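You operate a simulated robot arm through the tools that you are given. There is no shell and no other tool.

The job below is to be done with a simulated robot arm. You get a single attempt, and the scene is never put back.

Task
Serve all the custard in the cereal dish on the green mat.
Fine: stand the bowl back in its non-slip mat and lay the blue spoon beside the dish.

It is judged by the outcome, as a careful person would: the job done as asked, and still so three seconds after it is handed in. It fails if anything else is knocked over, pushed out of place, dropped, spilled or broken.

Robot
A 7-joint arm with a four-finger gripper, fixed in place. Base frame: the origin is at the foot of the arm, x ahead of it, y to its left, z up; the work surface is at about z = 0.74. Readings come in m, rad, newtons and seconds.
Its first joint turns from -1.204 to 3.002 rad. Payload 3.67 kg.
The TCP is the grasp point between the finger pads, 0.028 m short of the fingertips. In the tool frame z runs along the fingers and y along their closing line. Largest opening 0.112 m; the body of the gripper starts 0.073 m behind the TCP.
Orientation is that of the tool frame in the base frame, as a unit quaternion [x, y, z, w]. With the fingers straight down and closing along the base's y, the tool's x points along the base's -x, its y along +y and its z along -z.

Tools
- The arm moves only by the tool move_arm. Its argument "increments" is a list that holds one entry, the list of rows, each a list of 7 numbers: the shift along the tool's x, y, z in m, then the turn, a rotation vector about the tool's x, y, z in rad, then the finger opening in m, from 0 to 0.112. In form: [[[x, y, z, wx, wy, wz, fingers], ...]]. A call has 1 to 20 rows; each row shifts and turns the commanded pose from where the row before left it, along the tool's axes as they then stand. Rows are played at 5 a second. More than 0.05 m and 0.15 rad between two rows, or a gripper value outside its range, and nothing of the call is played. A pose out of reach is approached as far as the arm can. The call stops where the force on the tool passes 40 N (or 10 N more than at its start, if that is more) or the arm is blocked; 0.2 s more then pass. Each finger halts on what it meets, pressing with about 20 N; the grip force reading is that of the motor and also rises with nothing between the fingers. The clock runs only during rows and for 0.2 s after the last one: add rows that do not move to give the fingers time. The reply holds the time, the measured pose of the TCP, the force on the tool along the base axes, the opening and the grip force, in the units named above and with some noise, with the torque about the TCP (base axes, N m) and any sound that the robot's microphone picked up, and new pictures: "show" is both (left out), scene, wrist or none.
- Cameras (640 x 400 px; columns grow to the right, rows downward): "scene" is fixed at [0.3989, 0.6505, 1.4788]; the picture's right is [-0.90, -0.44, 0.00], its down [-0.24, 0.49, -0.84] and it looks along [0.37, -0.75, -0.55] (base axes); focal length 338 px, centre (320, 200). "wrist" rides on the gripper at [0.06, -0.018, -0.104] in the tool frame; the picture's right is [0.29, 0.96, 0.00], its down [-0.80, 0.24, -0.55] and it looks along [-0.53, 0.16, 0.83] (tool axes); focal length 234 px, centre (320, 200). There is no depth. A picture from a camera that has moved, and an enlarged one, comes with that camera's place and axes in the base frame and with its lens.
- slide_trunk(by): slides the trunk up (or, below 0, down) by that many m; the arm rides with it, the base frame stays. It gives what a move gives, with no picture.
- close_up(camera, box): a new picture of the part [left, top, right, bottom] of that camera's present view, enlarged. No time passes.
- sign_off(): hands the job in; it is judged then, once.

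Nothing tells you positions but the pictures and the camera data. Unless the task says otherwise, let go and move clear before handing in.

The tools are called after ">>>" as name(argument=value, ...) on one line, values as JSON. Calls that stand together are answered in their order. move_arm: Moves the arm, as the interface text tells. Its arguments: {"type":"object","properties":{"increments":{"type":"array"},"show":{"type":"string","enum":["both","scene","wrist","none"]}},"required":["increments"]} The other tools are called the same way: slide_trunk (by) slides the trunk up or down; close_up (camera, box) takes an enlarged picture of a part of a camera's view; sign_off () hands the job in.

At the start:

```text
time_s: 0.0
eef_pos: [0.844, -0.2526, 1.098]
tool_rot: [0.0, 1.0, -0.001, 0.0]
wrist_force: [-0.4, 0.0, 0.4]
moment: [0.0, -0.02, -0.01]
width: 0.1121
finger_force: 0.0
trunk travel left (down, up): [-0.55, 0.29]
```

scene: 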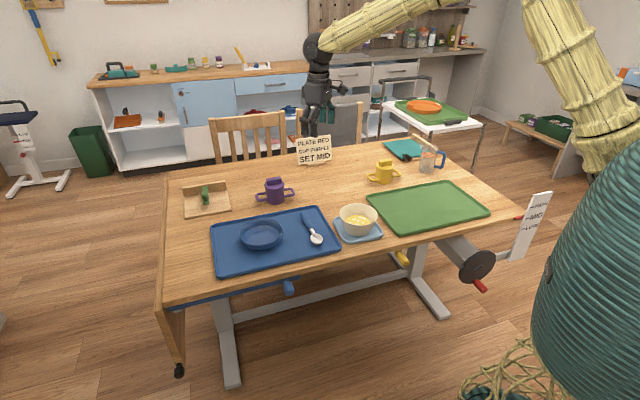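
wrist: 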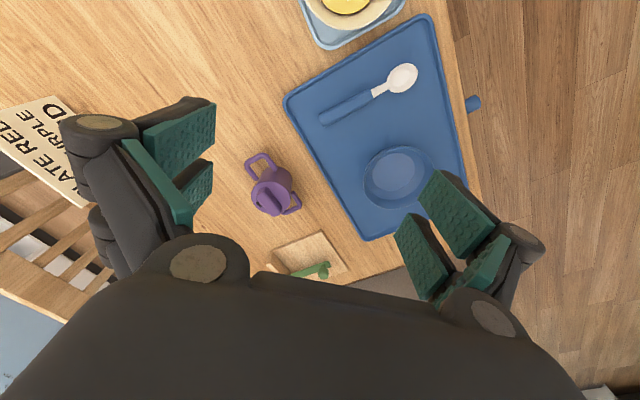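

I see a table with a blue mat (blue dish and spoon), a bowl of custard in a light-blue holder, a bare green mat, and a trolley behind with another green mat holding something orange. I'll enlarge these parts before planning anything.

>>> close_up(camera="scene", box=[370, 70, 500, 151])

>>> close_up(camera="scene", box=[200, 180, 400, 305])

>>> close_up(camera="scene", box=[260, 120, 460, 245])

>>> close_up(camera="scene", box=[480, 170, 640, 270])

>>> close_up(camera="wrist", box=[280, 0, 520, 150])

```text
4.92 times, centred on (435, 110) of scene
camera zoom: at [0.3989, 0.6505, 1.4788], right [-0.9, -0.44, 0.0], down [-0.24, 0.49, -0.84], along [0.37, -0.75, -0.55], focal length 1665 px, centre (-246, 641)
```

zoom: 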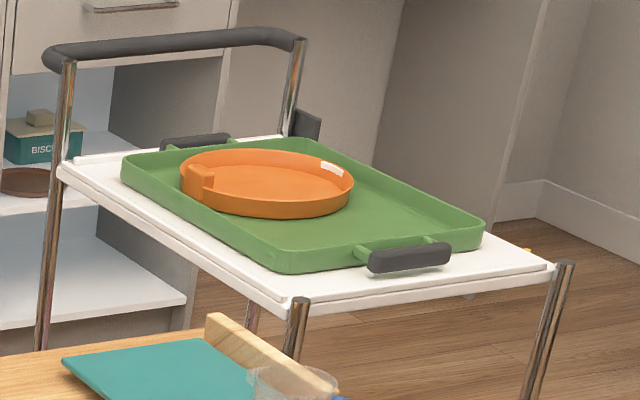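

```text
3.20 times, centred on (300, 242) of scene
camera zoom: at [0.3989, 0.6505, 1.4788], right [-0.9, -0.44, 0.0], down [-0.24, 0.49, -0.84], along [0.37, -0.75, -0.55], focal length 1082 px, centre (384, 64)
```

zoom: 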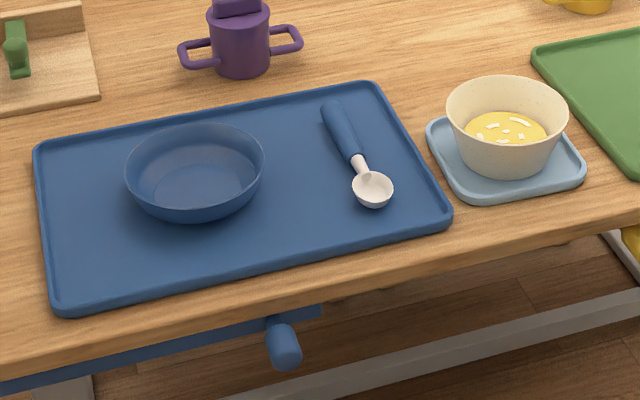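

```text
3.20 times, centred on (360, 182) of scene
camera zoom: at [0.3989, 0.6505, 1.4788], right [-0.9, -0.44, 0.0], down [-0.24, 0.49, -0.84], along [0.37, -0.75, -0.55], focal length 1082 px, centre (192, 256)
```

zoom: 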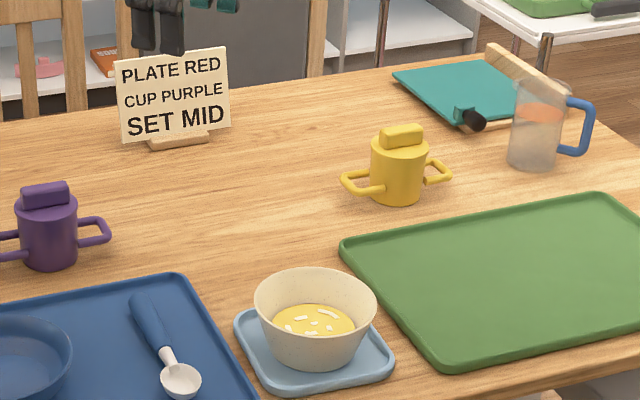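

```text
4.00 times, centred on (560, 220) of scene
camera zoom: at [0.3989, 0.6505, 1.4788], right [-0.9, -0.44, 0.0], down [-0.24, 0.49, -0.84], along [0.37, -0.75, -0.55], focal length 1353 px, centre (-640, 120)
```

zoom: 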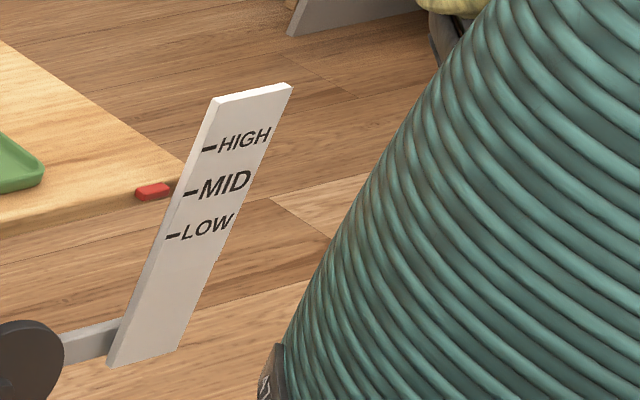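

```text
2.67 times, centred on (400, 75) of wrist
camera zoom: at [0.7845, -0.2713, 1.2017], right [-0.29, 0.96, 0.0], down [0.8, 0.24, 0.55], along [0.53, 0.16, -0.83], focal length 624 px, centre (107, 533)
```

zoom: 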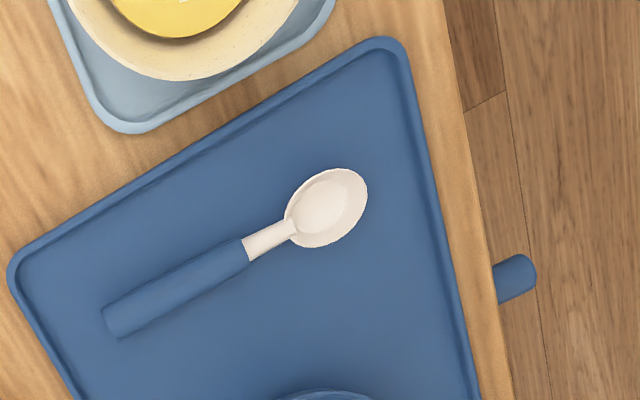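

The only cereal dish is the blue bowl on the blue mat, at about (0.96, -0.05). So it has to go onto the table's green mat, centred near (0.50, -0.52), and the custard bowl at about (0.70, -0.25) gets poured into it. Before touching anything, I'll move the empty gripper high above the green mat to see the area and test the pouring tilt.

>>> move_arm(increments=[[[0.035, -0.022, -0.005, 0, 0, 0, 0.112], [0.035, -0.022, -0.005, 0, 0, 0, 0.112], [0.035, -0.022, -0.005, 0, 0, 0, 0.112], [0.035, -0.022, -0.005, 0, 0, 0, 0.112], [0.035, -0.022, -0.005, 0, 0, 0, 0.112], [0.035, -0.022, -0.005, 0, 0, 0, 0.112], [0.035, -0.022, -0.005, 0, 0, 0, 0.112], [0.035, -0.022, -0.005, 0, 0, 0, 0.112], [0.035, -0.022, -0.005, 0, 0, 0, 0.112], [0, 0, 0, 0, 0, 0.15, 0.112], [0, 0, 0, 0, 0, 0.15, 0.112], [0, 0, 0, 0, 0, 0.15, 0.112], [0, 0, 0, 0, 0, 0.15, 0.112], [0, 0, 0, 0, 0, 0.15, 0.112], [0, 0, 0, 0, 0, 0, 0.112]]])

```text
time_s: 3.2
eef_pos: [0.529, -0.45, 1.1423]
tool_rot: [0.367, 0.93, 0.001, 0.0]
wrist_force: [0.6, -0.2, 0.0]
moment: [-0.02, -0.05, -0.01]
width: 0.1119
finger_force: 0.2
trunk travel left (down, up): [-0.55, 0.29]
camera wrist: at [0.473, -0.4236, 1.247], right [0.44, 0.9, 0.0], down [0.75, -0.37, 0.55], along [0.5, -0.24, -0.83], focal length 234 px, centre (320, 200)
```

scene: 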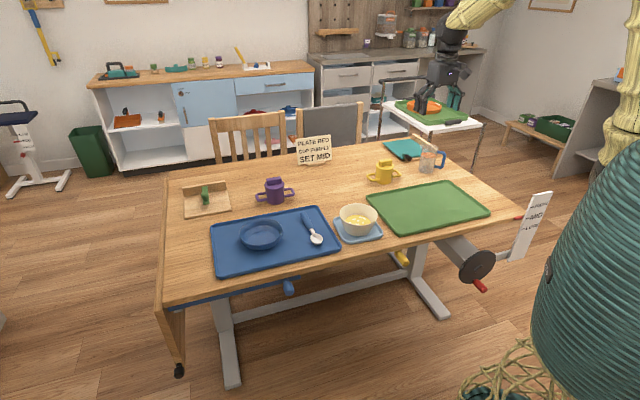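
wrist: 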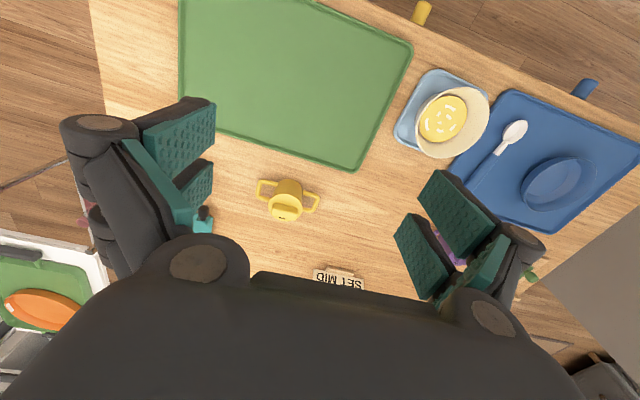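

The arm reached the point above the green mat and the whole table is in view. Next I'll test a pouring tilt in free air, with the fingers swinging outward and up, to see if the arm can hold it.

>>> move_arm(increments=[[[0, 0, 0, 0, -0.15, 0, 0.112], [0, 0, 0, 0, -0.15, 0, 0.112], [0, 0, 0, 0, -0.15, 0, 0.112], [0, 0, 0, 0, -0.15, 0, 0.112], [0, 0, 0, 0, -0.15, 0, 0.112], [0, 0, 0, 0, -0.15, 0, 0.112], [0, 0, 0, 0, -0.15, 0, 0.112], [0, 0, 0, 0, -0.15, 0, 0.112], [0, 0, 0, 0, -0.15, 0, 0.112], [0, 0, 0, 0, -0.15, 0, 0.112], [0, 0, 0, 0, 0, 0, 0.112], [0, 0, 0, 0, 0, 0, 0.112]]], show="scene")

```text
time_s: 4.2
eef_pos: [0.5216, -0.468, 1.0932]
tool_rot: [0.385, 0.892, -0.04, 0.235]
wrist_force: [0.2, 0.7, -0.6]
moment: [0.04, 0.03, 0.03]
width: 0.1119
finger_force: 0.0
out of reach, approached as far as the arm can: row 5
trunk travel left (down, up): [-0.55, 0.29]
stopped in row 5: the arm was blocked; the commanded pose is now the measured one
```

scene: 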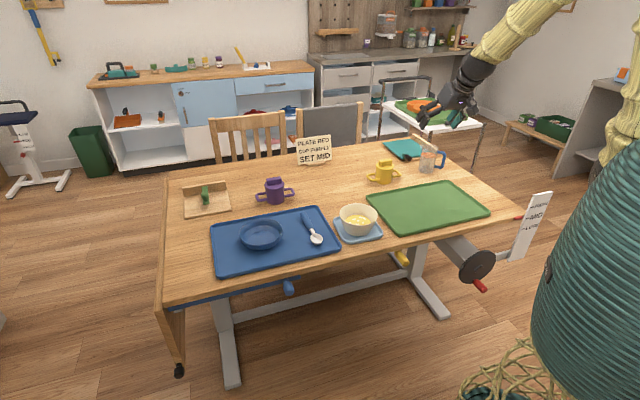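

The outward pitch blocks at about 28°, so that pour won't work at this trunk height. I'll straighten up and test a sideways tilt instead.

>>> move_arm(increments=[[[0, 0, 0, 0, 0.12, 0, 0.112], [0, 0, 0, 0, 0.12, 0, 0.112], [0, 0, 0, 0, 0.12, 0, 0.112], [0, 0, 0, 0, 0.12, 0, 0.112], [0, 0, -0.04, 0, 0, 0, 0.112], [0, 0, 0, 0.15, 0, 0, 0.112], [0, 0, 0, 0.15, 0, 0, 0.112], [0, 0, 0, 0.15, 0, 0, 0.112], [0, 0, 0, 0.15, 0, 0, 0.112], [0, 0, 0, 0.15, 0, 0, 0.112], [0, 0, 0, 0.15, 0, 0, 0.112], [0, 0, 0, 0.15, 0, 0, 0.112], [0, 0, 0, 0.15, 0, 0, 0.112], [0, 0, 0, 0.15, 0, 0, 0.112], [0, 0, 0, 0.15, 0, 0, 0.112], [0, 0, 0, 0.15, 0, 0, 0.112], [0, 0, 0, 0.15, 0, 0, 0.112], [0, 0, 0, 0, 0, 0, 0.112]]], show="scene")

```text
time_s: 6.9
eef_pos: [0.5004, -0.5036, 1.111]
tool_rot: [0.358, 0.83, -0.374, -0.209]
wrist_force: [-1.0, -0.6, 0.1]
moment: [0.02, 0.02, 0.01]
width: 0.1121
finger_force: 0.1
trunk travel left (down, up): [-0.55, 0.29]
stopped in row 13: the arm was blocked; the commanded pose is now the measured one
```

scene: 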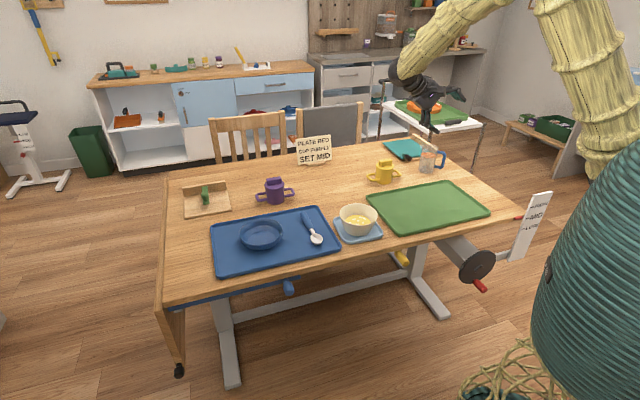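

The tilt to this side stops at about 50°. I'll go back through vertical and test the other side.

>>> move_arm(increments=[[[0, 0, 0, -0.15, 0, 0, 0.112], [0, 0, 0, -0.15, 0, 0, 0.112], [0, 0, 0, -0.15, 0, 0, 0.112], [0, 0, 0, -0.15, 0, 0, 0.112], [0, 0, 0, -0.15, 0, 0, 0.112], [0, 0, 0, -0.14, 0, 0, 0.112], [0, 0, 0, -0.15, 0, 0, 0.112], [0, 0, 0, -0.15, 0, 0, 0.112], [0, 0, 0, -0.15, 0, 0, 0.112], [0, 0, 0, -0.15, 0, 0, 0.112], [0, 0, 0, -0.15, 0, 0, 0.112], [0, 0, 0, -0.15, 0, 0, 0.112], [0, 0, 0, -0.15, 0, 0, 0.112], [0, 0, 0, -0.15, 0, 0, 0.112], [0, 0, 0, -0.15, 0, 0, 0.112], [0, 0, 0, -0.15, 0, 0, 0.112], [0, 0, 0, -0.15, 0, 0, 0.112], [0, 0, 0, 0, 0, 0, 0.112]]], show="scene")

```text
time_s: 10.7
eef_pos: [0.5019, -0.5012, 1.1131]
tool_rot: [0.304, 0.604, 0.681, 0.28]
wrist_force: [0.0, 0.4, 0.2]
moment: [-0.03, 0.02, -0.01]
width: 0.112
finger_force: 0.0
trunk travel left (down, up): [-0.55, 0.29]
```

scene: 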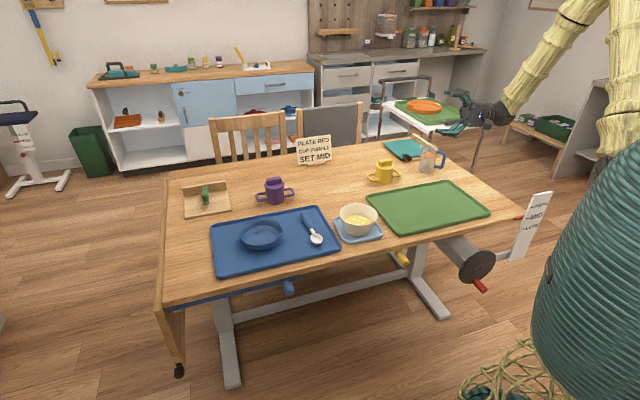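

The tilt to the left, with the hand on the right, reaches about 95° freely. I'll push on to see how far past horizontal it goes.

>>> move_arm(increments=[[[0, 0, 0, -0.15, 0, 0, 0.112], [0, 0, 0, -0.15, 0, 0, 0.112], [0, 0, 0, -0.15, 0, 0, 0.112], [0, 0, 0, -0.15, 0, 0, 0.112], [0, 0, 0, -0.15, 0, 0, 0.112], [0, 0, 0, -0.15, 0, 0, 0.112], [0, 0, 0, 0, 0, 0, 0.112]]], show="scene")

```text
time_s: 12.3
eef_pos: [0.5014, -0.504, 1.112]
tool_rot: [0.153, 0.246, 0.877, 0.384]
wrist_force: [0.5, 0.6, 0.8]
moment: [-0.01, 0.02, -0.01]
width: 0.1119
finger_force: 0.1
trunk travel left (down, up): [-0.55, 0.29]
```

scene: 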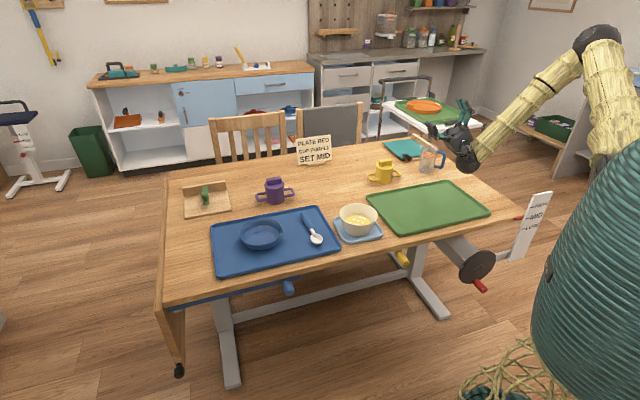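

The sideways tilt works to about 146°, so I'll pinch the bowl's left rim and tip it with the hand on the right. Now I'll test the same tilt at the actual low pouring height, at about 111° tool tilt and z around 0.93.

>>> move_arm(increments=[[[0, 0, 0, 0.15, 0, 0, 0.112], [0, 0, 0, 0.15, 0, 0, 0.112], [0, 0, 0, 0.15, 0, 0, 0.112], [0, 0, 0, 0.15, 0, 0, 0.112], [0, -0.0336, -0.0129, 0, 0, 0, 0.112], [0, -0.0336, -0.0129, 0, 0, 0, 0.112], [0, -0.0336, -0.0129, 0, 0, 0, 0.112], [0, -0.0336, -0.0129, 0, 0, 0, 0.112], [0, -0.0336, -0.0129, 0, 0, 0, 0.112], [0, 0, 0, 0, 0, 0, 0.112]]], show="both")

```text
time_s: 14.5
eef_pos: [0.4957, -0.4932, 0.9321]
tool_rot: [0.26, 0.494, 0.765, 0.321]
wrist_force: [-0.8, 0.2, 0.3]
moment: [-0.03, -0.01, -0.05]
width: 0.1118
finger_force: 0.0
trunk travel left (down, up): [-0.55, 0.29]
camera wrist: at [0.3867, -0.5038, 0.8818], right [-0.41, -0.08, 0.91], down [0.07, -1.0, -0.05], along [0.91, 0.04, 0.42], focal length 234 px, centre (320, 200)
```

scene: 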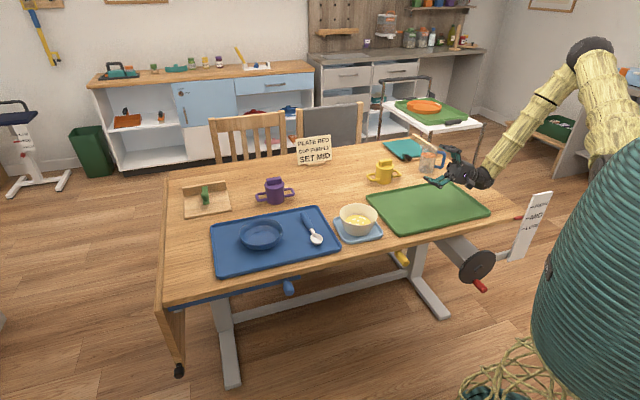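
wrist: 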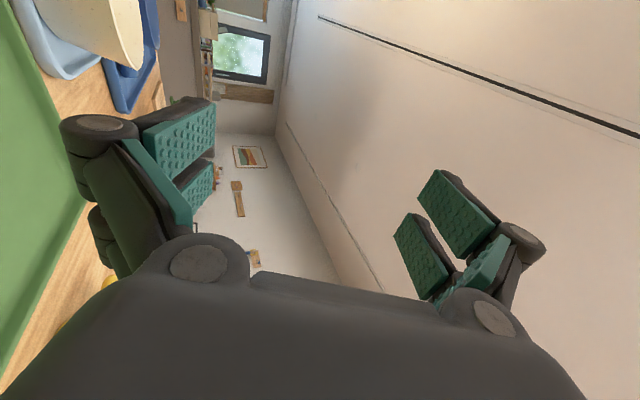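

The low pour pose is reachable. I'll return to fingers-down, then go over to the blue dish with this same hand orientation, so I can pinch its rim on the side nearest the robot.

>>> move_arm(increments=[[[0, 0.0336, 0.0129, 0, 0, 0, 0.112], [0, 0.0336, 0.0129, 0, 0, 0, 0.112], [0, 0.0336, 0.0129, 0, 0, 0, 0.112], [0, 0.0336, 0.0129, 0, 0, 0, 0.112], [0, 0.0336, 0.0129, 0, 0, 0, 0.112], [0, 0, 0, 0.15, 0, 0, 0.112], [0, 0, 0, 0.15, 0, 0, 0.112], [0, 0, 0, 0.15, 0, 0, 0.112], [0, 0, 0, 0.15, 0, 0, 0.112], [0, 0, 0, 0.15, 0, 0, 0.112], [0, 0, 0, 0.15, 0, 0, 0.112], [0, 0, 0, 0.15, 0, 0, 0.112], [0, 0, 0, 0.15, 0, 0, 0.112], [0, 0, 0, 0.15, 0, 0, 0.112], [0, 0, 0, 0.15, 0, 0, 0.112], [0, 0, 0, 0.15, 0, 0, 0.112], [0, 0, 0, 0.15, 0, 0, 0.112], [0, 0, 0, 0.15, 0, 0, 0.112], [0, 0, 0, 0.007, 0, 0, 0.112], [0, 0, 0, 0, 0, 0, 0.112]]], show="none")

```text
time_s: 18.7
eef_pos: [0.5015, -0.5015, 1.1126]
tool_rot: [0.412, 0.91, 0.015, -0.036]
wrist_force: [0.7, 0.3, 0.7]
moment: [-0.05, -0.01, -0.04]
width: 0.112
finger_force: 0.0
trunk travel left (down, up): [-0.55, 0.29]
```

The tool is upright apart from a slight lean, which I'll correct. Then I'll move over the dish for a closer look with the wrist camera.

>>> move_arm(increments=[[[0, 0, 0, 0, -0.078, 0, 0.112], [0.0031, 0.0387, 0.0114, 0, 0, 0, 0.112], [0.0031, 0.0387, 0.0114, 0, 0, 0, 0.112], [0.0031, 0.0387, 0.0114, 0, 0, 0, 0.112], [0.0031, 0.0387, 0.0114, 0, 0, 0, 0.112], [0.0031, 0.0387, 0.0114, 0, 0, 0, 0.112], [0.0031, 0.0387, 0.0114, 0, 0, 0, 0.112], [0.0031, 0.0387, 0.0114, 0, 0, 0, 0.112], [0.0031, 0.0387, 0.0114, 0, 0, 0, 0.112], [0.0031, 0.0387, 0.0114, 0, 0, 0, 0.112], [0.0031, 0.0387, 0.0114, 0, 0, 0, 0.112], [0.0031, 0.0387, 0.0114, 0, 0, 0, 0.112], [0.0031, 0.0387, 0.0114, 0, 0, 0, 0.112], [0.0031, 0.0387, 0.0114, 0, 0, 0, 0.112], [0.0031, 0.0387, 0.0114, 0, 0, 0, 0.112], [0, 0, 0, 0, 0, 0, 0.112]]])

```text
time_s: 22.1
eef_pos: [0.8789, -0.1113, 0.9513]
tool_rot: [0.412, 0.911, 0.0, 0.001]
wrist_force: [-0.3, -1.5, 0.8]
moment: [-0.01, -0.03, -0.01]
width: 0.1118
finger_force: 0.1
trunk travel left (down, up): [-0.55, 0.29]
camera wrist: at [0.8272, -0.0796, 1.0562], right [0.53, 0.85, 0.0], down [0.71, -0.44, 0.55], along [0.47, -0.29, -0.83], focal length 234 px, centre (320, 200)
```

scene: 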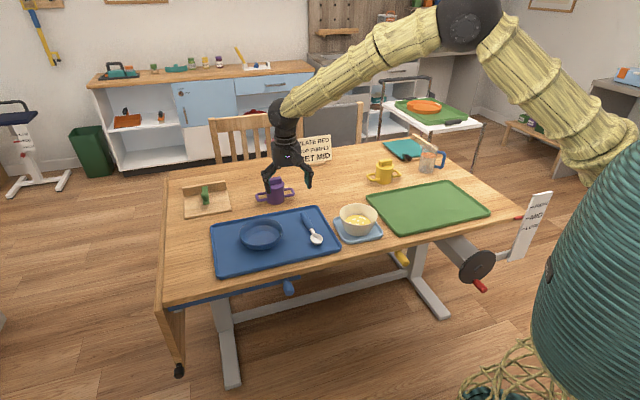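
wrist: 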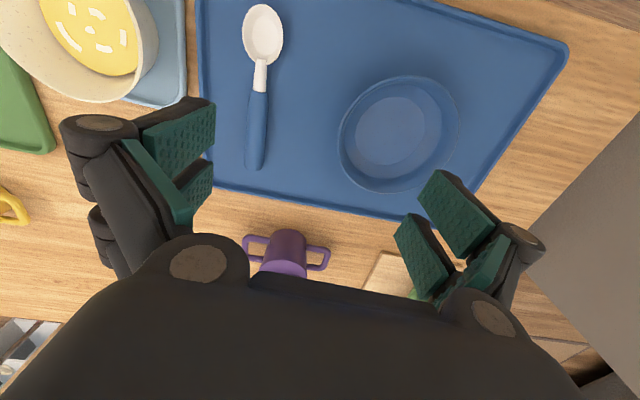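

The dish and spoon are clearly visible from here. I'll enlarge the dish to measure its rim and floor.

>>> close_up(camera="wrist", box=[300, 50, 500, 175])

>>> close_up(camera="wrist", box=[0, 0, 300, 188])

>>> close_up(camera="scene", box=[220, 200, 340, 275])

```text
3.20 times, centred on (400, 112) of wrist
camera zoom: at [0.8272, -0.0796, 1.0562], right [0.53, 0.85, 0.0], down [0.71, -0.44, 0.55], along [0.47, -0.29, -0.83], focal length 749 px, centre (64, 480)
```

zoom: 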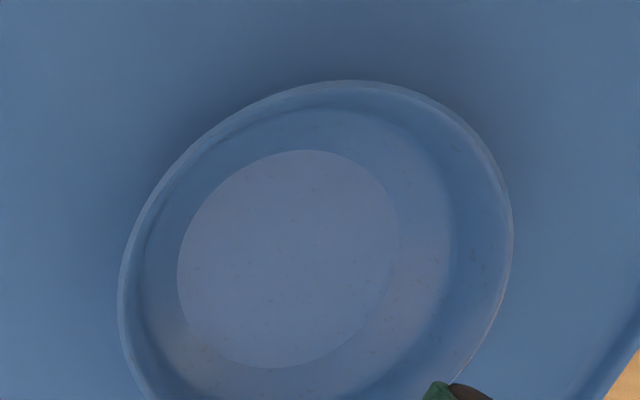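

```text
2.13 times, centred on (150, 94) of wrist
camera zoom: at [0.8272, -0.0796, 1.0562], right [0.53, 0.85, 0.0], down [0.71, -0.44, 0.55], along [0.47, -0.29, -0.83], focal length 498 px, centre (682, 426)
```

zoom: 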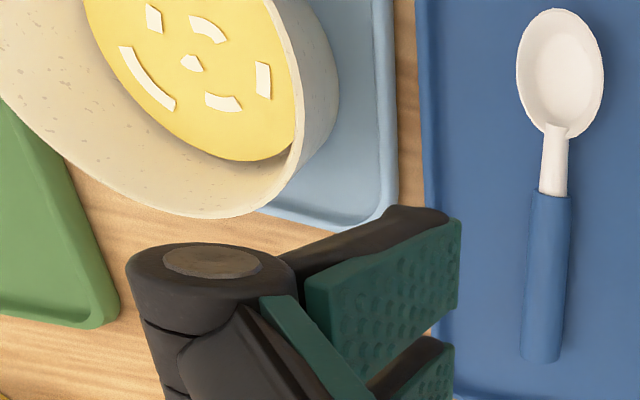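

```text
5.33 times, centred on (280, 238) of scene
camera zoom: at [0.3989, 0.6505, 1.4788], right [-0.9, -0.44, 0.0], down [-0.24, 0.49, -0.84], along [0.37, -0.75, -0.55], focal length 1804 px, centre (533, 0)
```

zoom: 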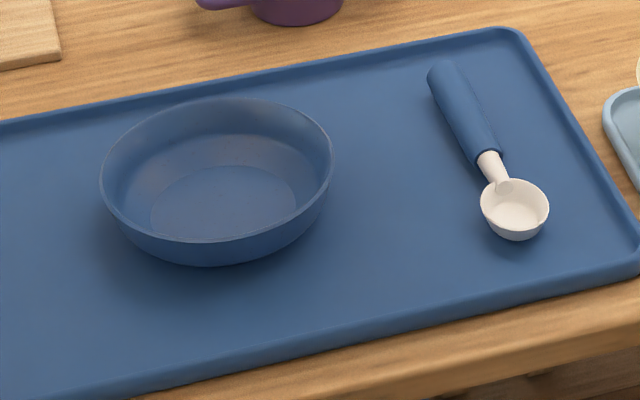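

Scene and wrist views agree: the dish is centred near (0.959, -0.048), about 0.143 m across, rim at z ≈ 0.787. I'll lean the tool to match its wall and line up over the near-right rim, stopping above it to check.

>>> move_arm(increments=[[[-0.0018, 0.01, 0.034, 0, 0, 0, 0.04], [-0.0018, 0.01, 0.034, 0, 0, 0, 0.04], [-0.0018, 0.01, 0.033, 0, 0, 0, 0.04], [0, 0, 0, -0.15, 0, 0, 0.04], [0, 0, 0, -0.15, 0, 0, 0.04], [0, 0, 0, 0, 0, 0, 0.04], [0, 0, 0, 0, 0, 0, 0.04]]])

```text
time_s: 23.7
eef_pos: [0.9058, -0.0968, 0.8501]
tool_rot: [0.408, 0.901, 0.136, 0.061]
wrist_force: [0.3, 1.1, -0.3]
moment: [0.0, -0.04, 0.0]
width: 0.0398
finger_force: 0.1
trunk travel left (down, up): [-0.55, 0.29]
camera wrist: at [0.8307, -0.0843, 0.9446], right [0.5, 0.82, 0.28], down [0.58, -0.56, 0.6], along [0.65, -0.14, -0.75], focal length 234 px, centre (320, 200)
```

scene: 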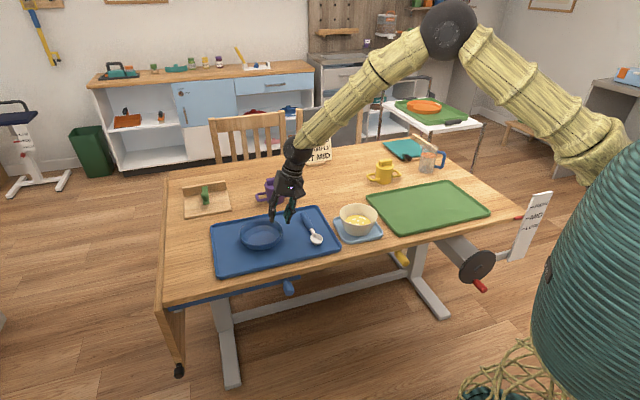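
wrist: 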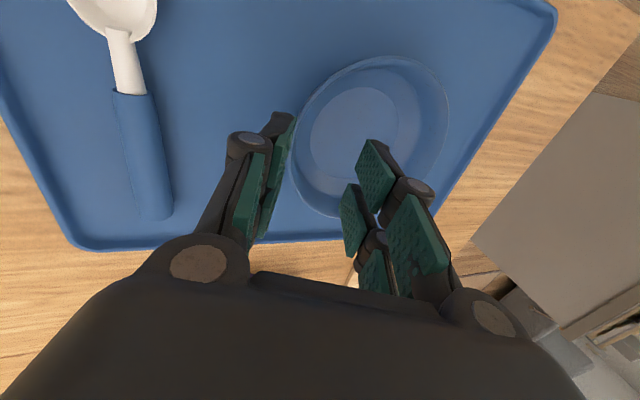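

The fingers straddle the near rim of the dish. I'll enlarge the view to check the lateral alignment before going down.

>>> close_up(camera="wrist", box=[220, 40, 460, 190])

```text
2.67 times, centred on (340, 115) of wrist
camera zoom: at [0.8307, -0.0843, 0.9446], right [0.5, 0.82, 0.28], down [0.58, -0.56, 0.6], along [0.65, -0.14, -0.75], focal length 624 px, centre (267, 427)
```

zoom: 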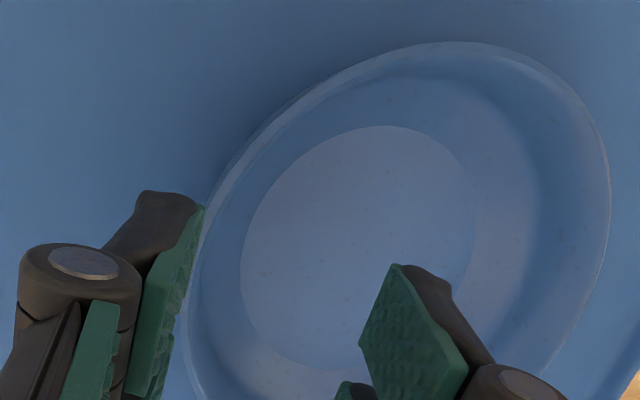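

The rim sits about 4 mm further outward than I estimated, so I'll shift by that much. Then I'll lower straight down until the wall is between the fingers.

>>> move_arm(increments=[[[0, -0.0051, 0.0134, 0, 0, 0, 0.04], [0, -0.0051, 0.0134, 0, 0, 0, 0.04], [0, -0.0051, 0.0134, 0, 0, 0, 0.04], [0, -0.0051, 0.0134, 0, 0, 0, 0.04], [0, 0, 0, 0, 0, 0, 0.04]]], show="wrist")

>>> close_up(camera="scene", box=[220, 180, 340, 255])

>>> close_up(camera="wrist", box=[220, 40, 460, 190])

```text
time_s: 24.9
eef_pos: [0.9032, -0.0986, 0.7939]
tool_rot: [0.408, 0.901, 0.137, 0.061]
wrist_force: [-0.1, 0.0, 0.0]
moment: [0.03, 0.03, 0.0]
width: 0.04
finger_force: 0.0
trunk travel left (down, up): [-0.55, 0.29]
camera wrist: at [0.8279, -0.0854, 0.8883], right [0.5, 0.82, 0.28], down [0.58, -0.56, 0.6], along [0.65, -0.14, -0.75], focal length 234 px, centre (320, 200)
```

wrist: 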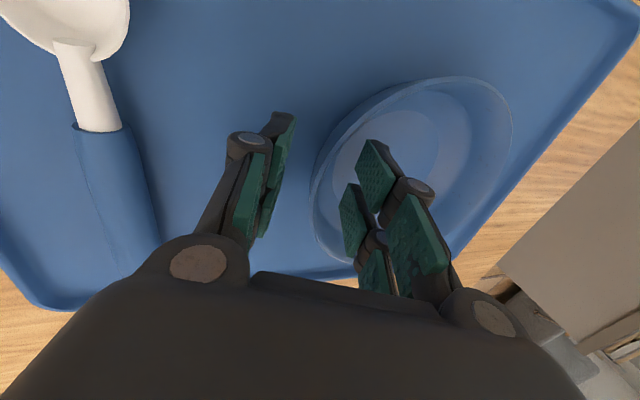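

```text
5.33 times, centred on (280, 218) of scene
camera zoom: at [0.3989, 0.6505, 1.4788], right [-0.9, -0.44, 0.0], down [-0.24, 0.49, -0.84], along [0.37, -0.75, -0.55], focal length 1804 px, centre (533, 107)
```

zoom: 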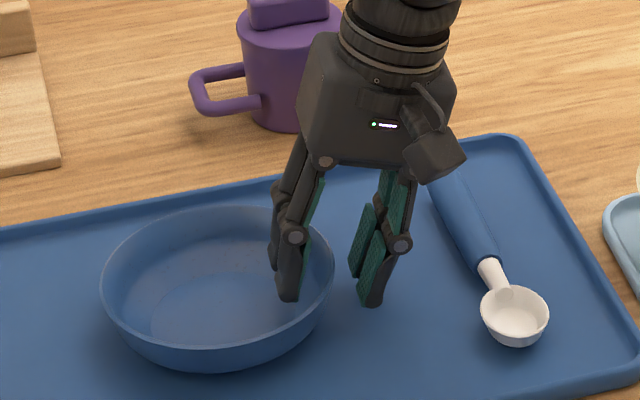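

```text
2.67 times, centred on (340, 115) of wrist
camera zoom: at [0.8279, -0.0854, 0.8883], right [0.5, 0.82, 0.28], down [0.58, -0.56, 0.6], along [0.65, -0.14, -0.75], focal length 624 px, centre (267, 427)
```

zoom: 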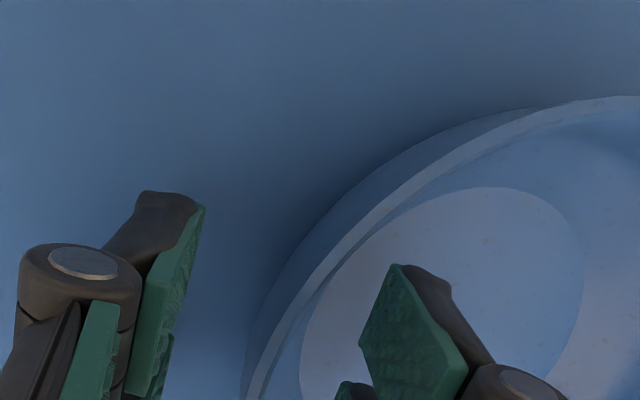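

The wall is midway between the fingers and nothing is touching. Closing the grip.

>>> move_arm(increments=[[[0, 0, 0, 0, 0, 0, 0.025], [0, 0, 0, 0, 0, 0, 0.012], [0, 0, 0, 0, 0, 0, 0.0], [0, 0, 0, 0, 0, 0, 0.0], [0, 0, 0, 0, 0, 0, 0.0]]], show="wrist")

>>> close_up(camera="scene", box=[220, 180, 340, 255])

```text
time_s: 26.1
eef_pos: [0.9038, -0.098, 0.7949]
tool_rot: [0.407, 0.901, 0.136, 0.062]
wrist_force: [6.1, 6.0, 12.5]
moment: [0.5, -0.35, -0.13]
width: 0.0171
finger_force: 20.3
trunk travel left (down, up): [-0.55, 0.29]
camera wrist: at [0.8279, -0.0848, 0.8894], right [0.5, 0.82, 0.28], down [0.57, -0.56, 0.6], along [0.65, -0.14, -0.75], focal length 234 px, centre (320, 200)
```

wrist: 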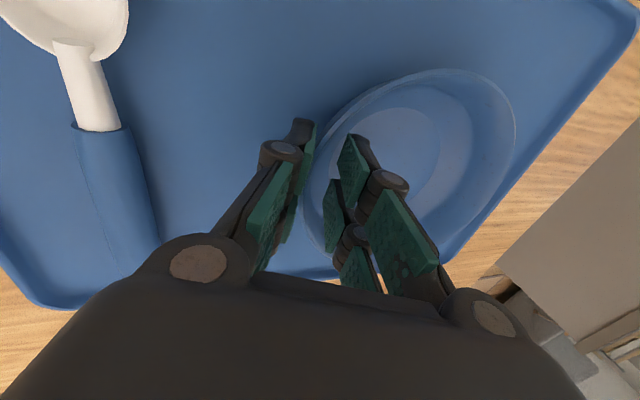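

```text
5.33 times, centred on (280, 218) of scene
camera zoom: at [0.3989, 0.6505, 1.4788], right [-0.9, -0.44, 0.0], down [-0.24, 0.49, -0.84], along [0.37, -0.75, -0.55], focal length 1804 px, centre (533, 107)
```

zoom: 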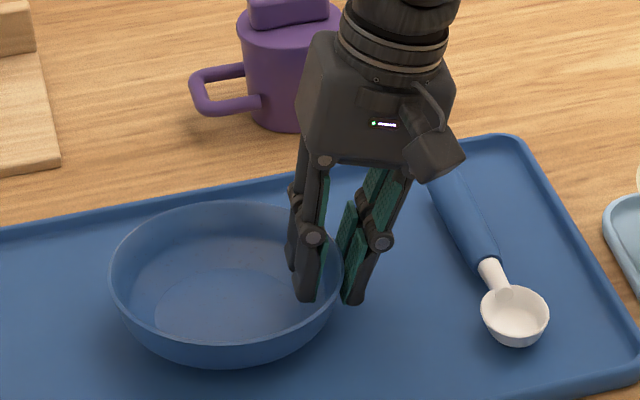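

The pads stopped 17 mm apart with an upward push, so the wall leans more than the tool and is wedged rather than held flat. I'll open, lean the tool further to about 0.5 rad, and grip again.

>>> move_arm(increments=[[[0, 0, 0, 0, 0, 0, 0.042], [0, 0, 0, 0, 0, 0, 0.042], [0, -0.0017, 0.0002, -0.1, 0, 0, 0.042], [0, -0.0017, 0.0002, -0.1, 0, 0, 0.042], [0, 0, 0, 0, 0, 0, 0.036]]], show="wrist")

>>> close_up(camera="scene", box=[220, 180, 340, 255])

```text
time_s: 27.3
eef_pos: [0.9011, -0.0996, 0.7911]
tool_rot: [0.4, 0.883, 0.225, 0.102]
wrist_force: [0.6, 0.1, 0.0]
moment: [-0.04, -0.02, -0.03]
width: 0.0362
finger_force: 0.1
trunk travel left (down, up): [-0.55, 0.29]
camera wrist: at [0.8124, -0.0992, 0.875], right [0.44, 0.77, 0.46], down [0.49, -0.63, 0.6], along [0.76, -0.04, -0.65], focal length 234 px, centre (320, 200)
```

wrist: 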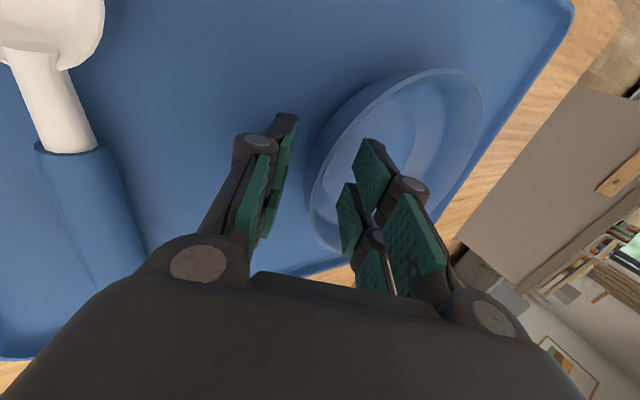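

```text
5.33 times, centred on (280, 218) of scene
camera zoom: at [0.3989, 0.6505, 1.4788], right [-0.9, -0.44, 0.0], down [-0.24, 0.49, -0.84], along [0.37, -0.75, -0.55], focal length 1804 px, centre (533, 107)
```

zoom: 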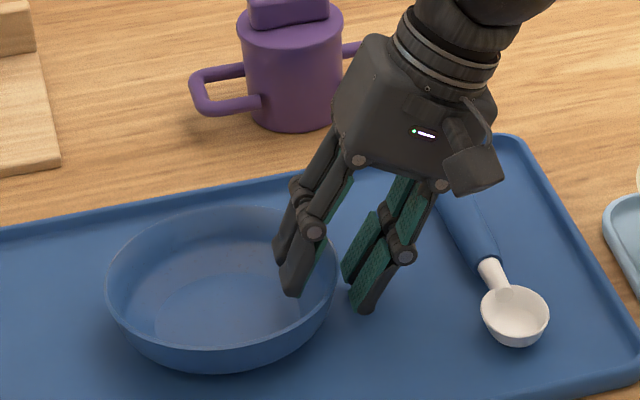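

The fingers now run parallel to the dish wall. Closing again.

>>> move_arm(increments=[[[0, 0, 0, 0, 0, 0, 0.022], [0, 0, 0, 0, 0, 0, 0.01], [0, 0, 0, 0, 0, 0, 0.0], [0, 0, 0, 0, 0, 0, 0.0], [0, 0, 0, 0, 0, 0, 0.0]]], show="wrist")

>>> close_up(camera="scene", box=[220, 180, 340, 255])

```text
time_s: 28.5
eef_pos: [0.8999, -0.1008, 0.7928]
tool_rot: [0.399, 0.883, 0.225, 0.103]
wrist_force: [8.1, 6.5, 12.4]
moment: [0.41, -0.45, -0.03]
width: 0.013
finger_force: 20.0
trunk travel left (down, up): [-0.55, 0.29]
camera wrist: at [0.8127, -0.0992, 0.8761], right [0.44, 0.77, 0.46], down [0.48, -0.63, 0.6], along [0.76, -0.04, -0.65], focal length 234 px, centre (320, 200)
```

wrist: 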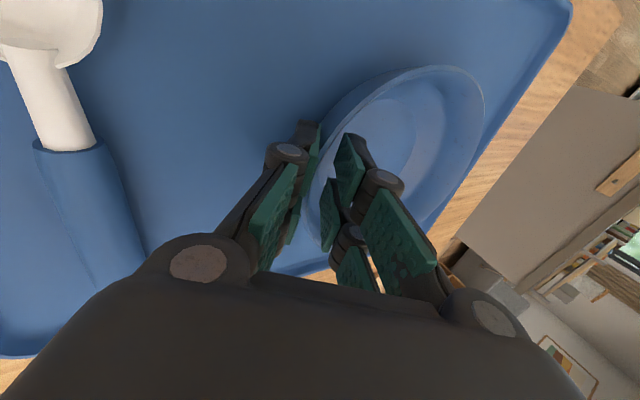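

```text
5.33 times, centred on (280, 218) of scene
camera zoom: at [0.3989, 0.6505, 1.4788], right [-0.9, -0.44, 0.0], down [-0.24, 0.49, -0.84], along [0.37, -0.75, -0.55], focal length 1804 px, centre (533, 107)
```

zoom: 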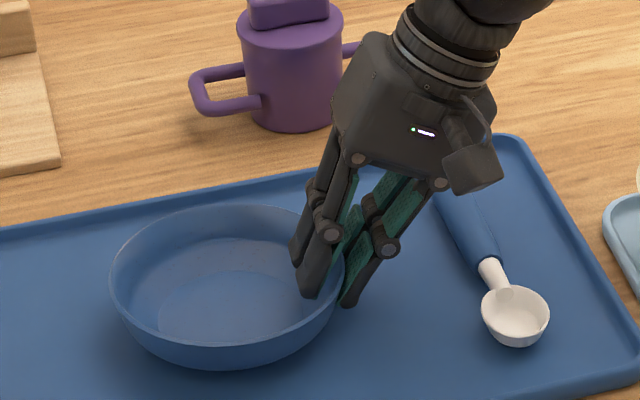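

The grip closed to 13 mm with about 15 N on the tool, because the inner finger is pressing the dish into the mat. I'll lift a small amount so that load comes off, then check that the grip holds.

>>> move_arm(increments=[[[0, 0.0024, -0.0044, 0, 0, 0, 0.0], [0, 0.0024, -0.0044, 0, 0, 0, 0.0], [0, 0.0024, -0.0044, 0, 0, 0, 0.0], [0, 0.0024, -0.0044, 0, 0, 0, 0.0], [0, 0, 0, 0, 0, 0, 0.0], [0, 0, 0, 0, 0, 0, 0.0]]], show="wrist")

>>> close_up(camera="scene", box=[220, 180, 340, 255])

```text
time_s: 29.9
eef_pos: [0.9007, -0.1002, 0.812]
tool_rot: [0.4, 0.883, 0.226, 0.101]
wrist_force: [-0.4, -0.4, -2.1]
moment: [-0.11, 0.13, 0.01]
width: 0.0127
finger_force: 19.7
trunk travel left (down, up): [-0.55, 0.29]
camera wrist: at [0.8128, -0.0996, 0.8952], right [0.44, 0.77, 0.46], down [0.49, -0.63, 0.6], along [0.75, -0.04, -0.65], focal length 234 px, centre (320, 200)
```

wrist: 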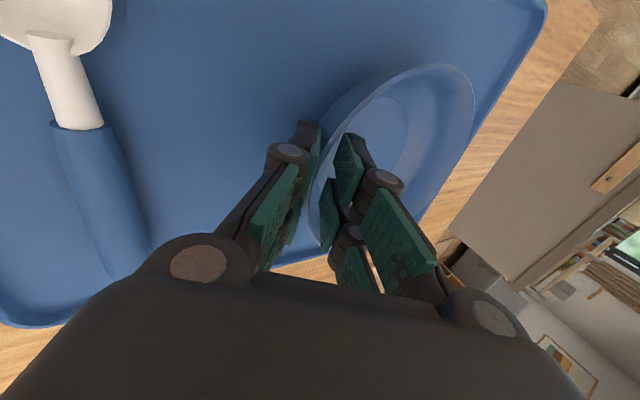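

```text
5.33 times, centred on (280, 218) of scene
camera zoom: at [0.3989, 0.6505, 1.4788], right [-0.9, -0.44, 0.0], down [-0.24, 0.49, -0.84], along [0.37, -0.75, -0.55], focal length 1804 px, centre (533, 107)
```

zoom: 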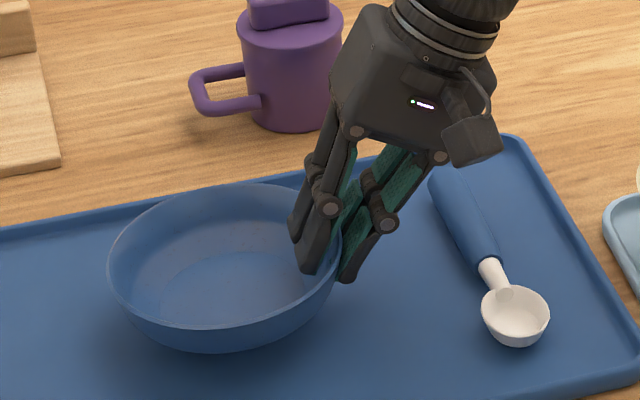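

The dish is off the mat, level, and held firmly (about 0.2 kg). I'll raise it well clear of everything before crossing over to the green mat.

>>> move_arm(increments=[[[0, 0.0096, -0.0176, 0, 0, 0, 0.0], [0, 0.0096, -0.0176, 0, 0, 0, 0.0], [0, 0.0096, -0.0176, 0, 0, 0, 0.0], [0, 0.0096, -0.0176, 0, 0, 0, 0.0], [0, 0.0096, -0.0176, 0, 0, 0, 0.0], [0, 0.0096, -0.0176, 0, 0, 0, 0.0], [0, 0.0096, -0.0176, 0, 0, 0, 0.0], [0, 0, 0, 0, 0, 0, 0.0]]])

```text
time_s: 31.7
eef_pos: [0.9014, -0.1006, 0.9527]
tool_rot: [0.399, 0.883, 0.225, 0.102]
wrist_force: [0.3, 0.4, -0.5]
moment: [-0.01, 0.01, 0.02]
width: 0.0001
finger_force: 20.0
trunk travel left (down, up): [-0.55, 0.29]
camera wrist: at [0.8133, -0.1002, 1.0363], right [0.44, 0.77, 0.46], down [0.49, -0.64, 0.6], along [0.75, -0.04, -0.66], focal length 234 px, centre (320, 200)
```

scene: 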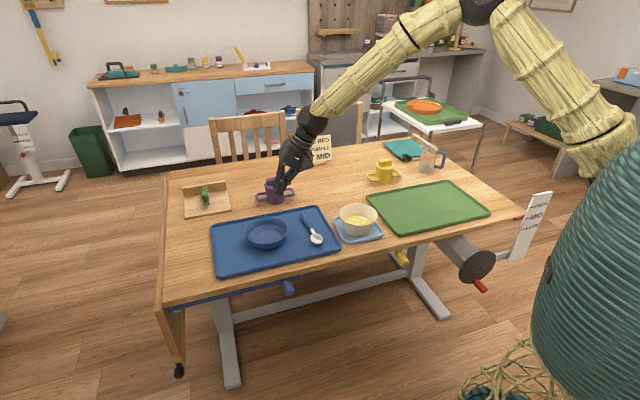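
wrist: 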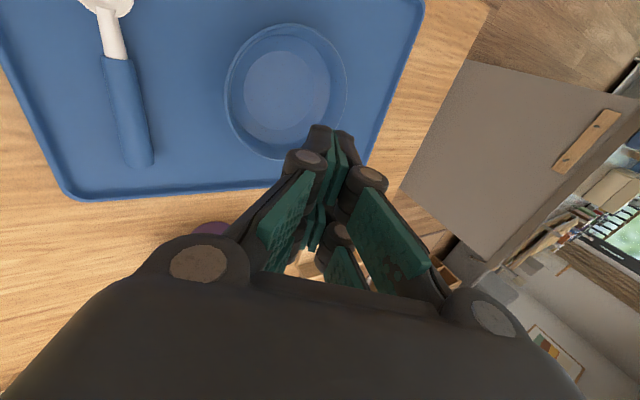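

The dish slipped out partway up and settled back upright in its place on the blue mat, with nothing disturbed. The pinch was too shallow and not angled enough, so I'll look again and take a deeper one.

>>> close_up(camera="scene", box=[220, 200, 340, 275])

>>> close_up(camera="wrist", box=[200, 0, 440, 150])

```text
5.33 times, centred on (280, 238) of scene
camera zoom: at [0.3989, 0.6505, 1.4788], right [-0.9, -0.44, 0.0], down [-0.24, 0.49, -0.84], along [0.37, -0.75, -0.55], focal length 1804 px, centre (533, 0)
```

zoom: 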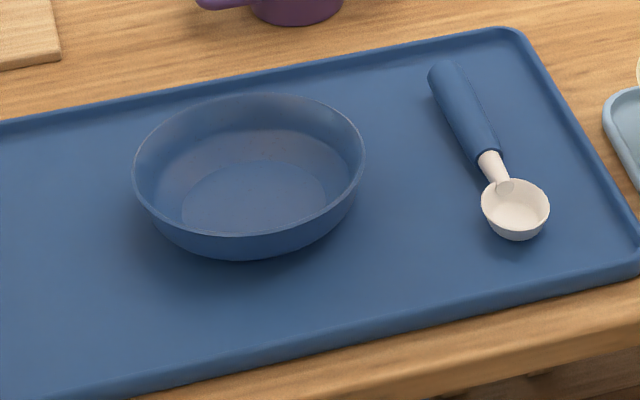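

```text
2.67 times, centred on (320, 75) of wrist
camera zoom: at [0.8133, -0.1002, 1.0363], right [0.44, 0.77, 0.46], down [0.49, -0.64, 0.6], along [0.75, -0.04, -0.66], focal length 624 px, centre (320, 533)
```

zoom: 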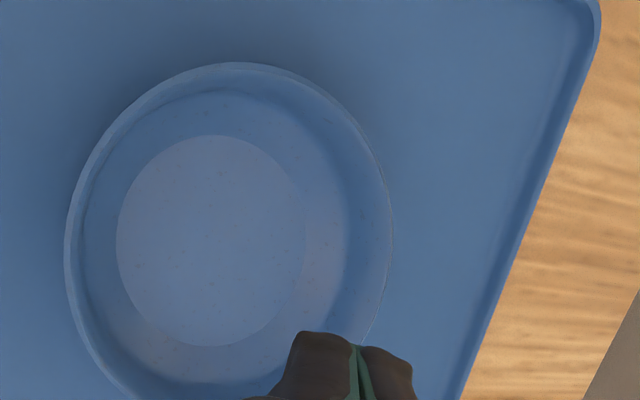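

The dish is now centred near (0.941, -0.064). I'll lean to 0.65 rad to match its sloped wall and stop just short of the rim to check.

>>> move_arm(increments=[[[0, 0, 0, -0.15, 0, 0, 0.026], [0.0003, -0.0285, 0.0214, 0, 0, 0, 0.026], [0.0003, -0.0285, 0.0214, 0, 0, 0, 0.026], [0.0003, -0.0285, 0.0214, 0, 0, 0, 0.026], [0.0003, -0.0285, 0.0214, 0, 0, 0, 0.026], [0, 0, 0, 0, 0, 0, 0.026]]], show="wrist")

>>> close_up(camera="scene", box=[220, 180, 340, 255])

>>> close_up(camera="wrist", box=[220, 40, 460, 190])

```text
time_s: 33.1
eef_pos: [0.8714, -0.1241, 0.816]
tool_rot: [0.39, 0.864, 0.291, 0.133]
wrist_force: [-0.6, 1.0, 0.7]
moment: [-0.01, 0.04, 0.01]
width: 0.0263
finger_force: 0.1
trunk travel left (down, up): [-0.55, 0.29]
camera wrist: at [0.7749, -0.1313, 0.889], right [0.38, 0.72, 0.58], down [0.42, -0.69, 0.59], along [0.82, 0.02, -0.57], focal length 234 px, centre (320, 200)
```

wrist: 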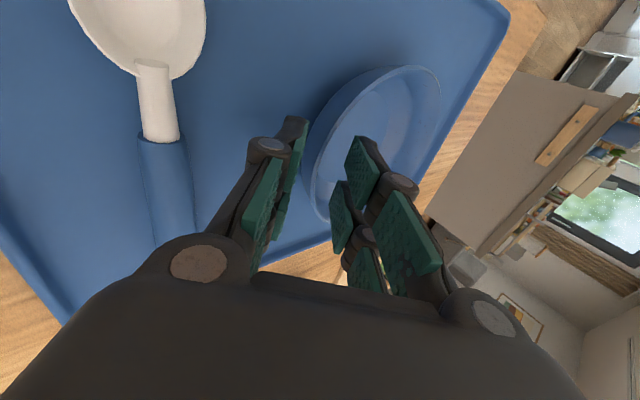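

```text
5.33 times, centred on (280, 218) of scene
camera zoom: at [0.3989, 0.6505, 1.4788], right [-0.9, -0.44, 0.0], down [-0.24, 0.49, -0.84], along [0.37, -0.75, -0.55], focal length 1804 px, centre (533, 107)
```

zoom: 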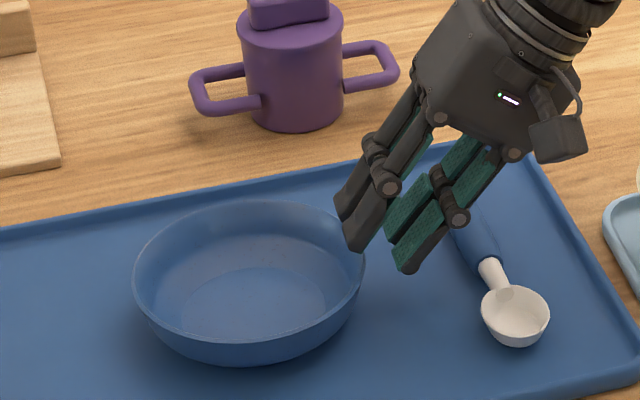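

```text
2.67 times, centred on (340, 115) of wrist
camera zoom: at [0.7749, -0.1313, 0.889], right [0.38, 0.72, 0.58], down [0.42, -0.69, 0.59], along [0.82, 0.02, -0.57], focal length 624 px, centre (267, 427)
```

zoom: 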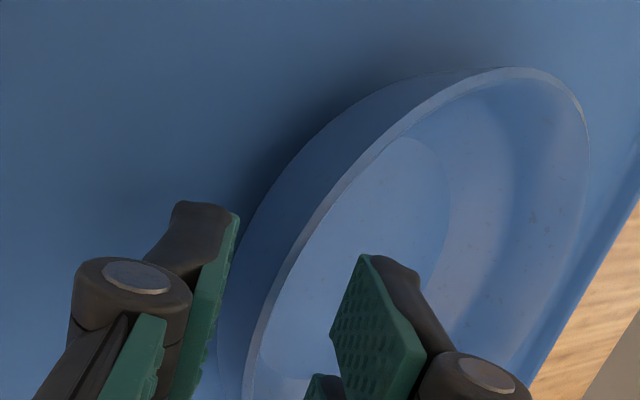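

Now the fingers lie along the wall with the rim between them, about 3 mm toward the dish side. I'll slide down along the wall to a deeper position and close.

>>> move_arm(increments=[[[0, 0.001, 0.009, 0, 0, 0, 0.025], [0, 0.001, 0.009, 0, 0, 0, 0.025], [0, 0.001, 0.009, 0, 0, 0, 0.025], [0, 0, 0.009, 0, 0, 0, 0.025], [0, 0, 0, 0, 0, 0, 0.025]]], show="wrist")

>>> close_up(camera="wrist", box=[220, 40, 460, 190])

>>> close_up(camera="scene", box=[220, 180, 340, 255])

```text
time_s: 34.3
eef_pos: [0.8891, -0.1109, 0.7888]
tool_rot: [0.391, 0.864, 0.29, 0.131]
wrist_force: [-0.2, -0.4, 0.1]
moment: [0.0, -0.03, -0.01]
width: 0.0252
finger_force: 0.0
trunk travel left (down, up): [-0.55, 0.29]
camera wrist: at [0.792, -0.1172, 0.8613], right [0.38, 0.72, 0.58], down [0.42, -0.69, 0.59], along [0.82, 0.02, -0.57], focal length 234 px, centre (320, 200)
```

wrist: 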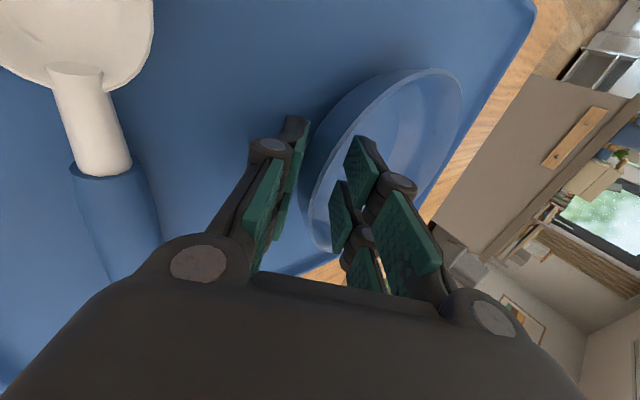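

```text
2.67 times, centred on (340, 115) of wrist
camera zoom: at [0.792, -0.1172, 0.8613], right [0.38, 0.72, 0.58], down [0.42, -0.69, 0.59], along [0.82, 0.02, -0.57], focal length 624 px, centre (267, 427)
```

zoom: 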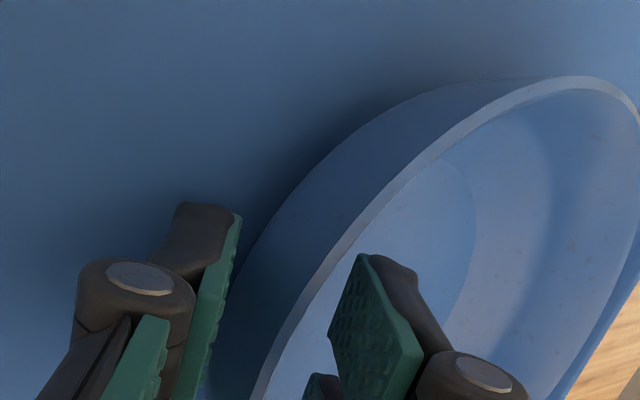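

```text
5.33 times, centred on (280, 218) of scene
camera zoom: at [0.3989, 0.6505, 1.4788], right [-0.9, -0.44, 0.0], down [-0.24, 0.49, -0.84], along [0.37, -0.75, -0.55], focal length 1804 px, centre (533, 107)
```

zoom: 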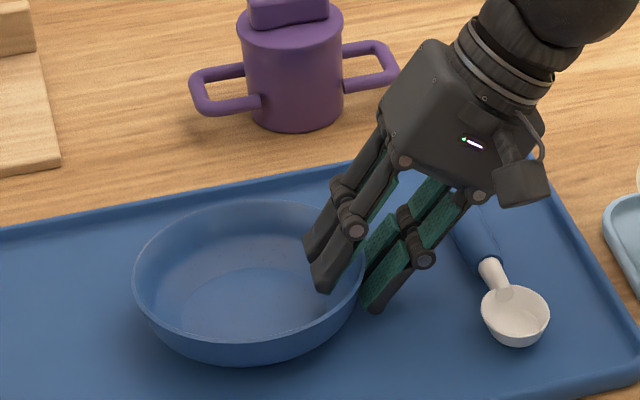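

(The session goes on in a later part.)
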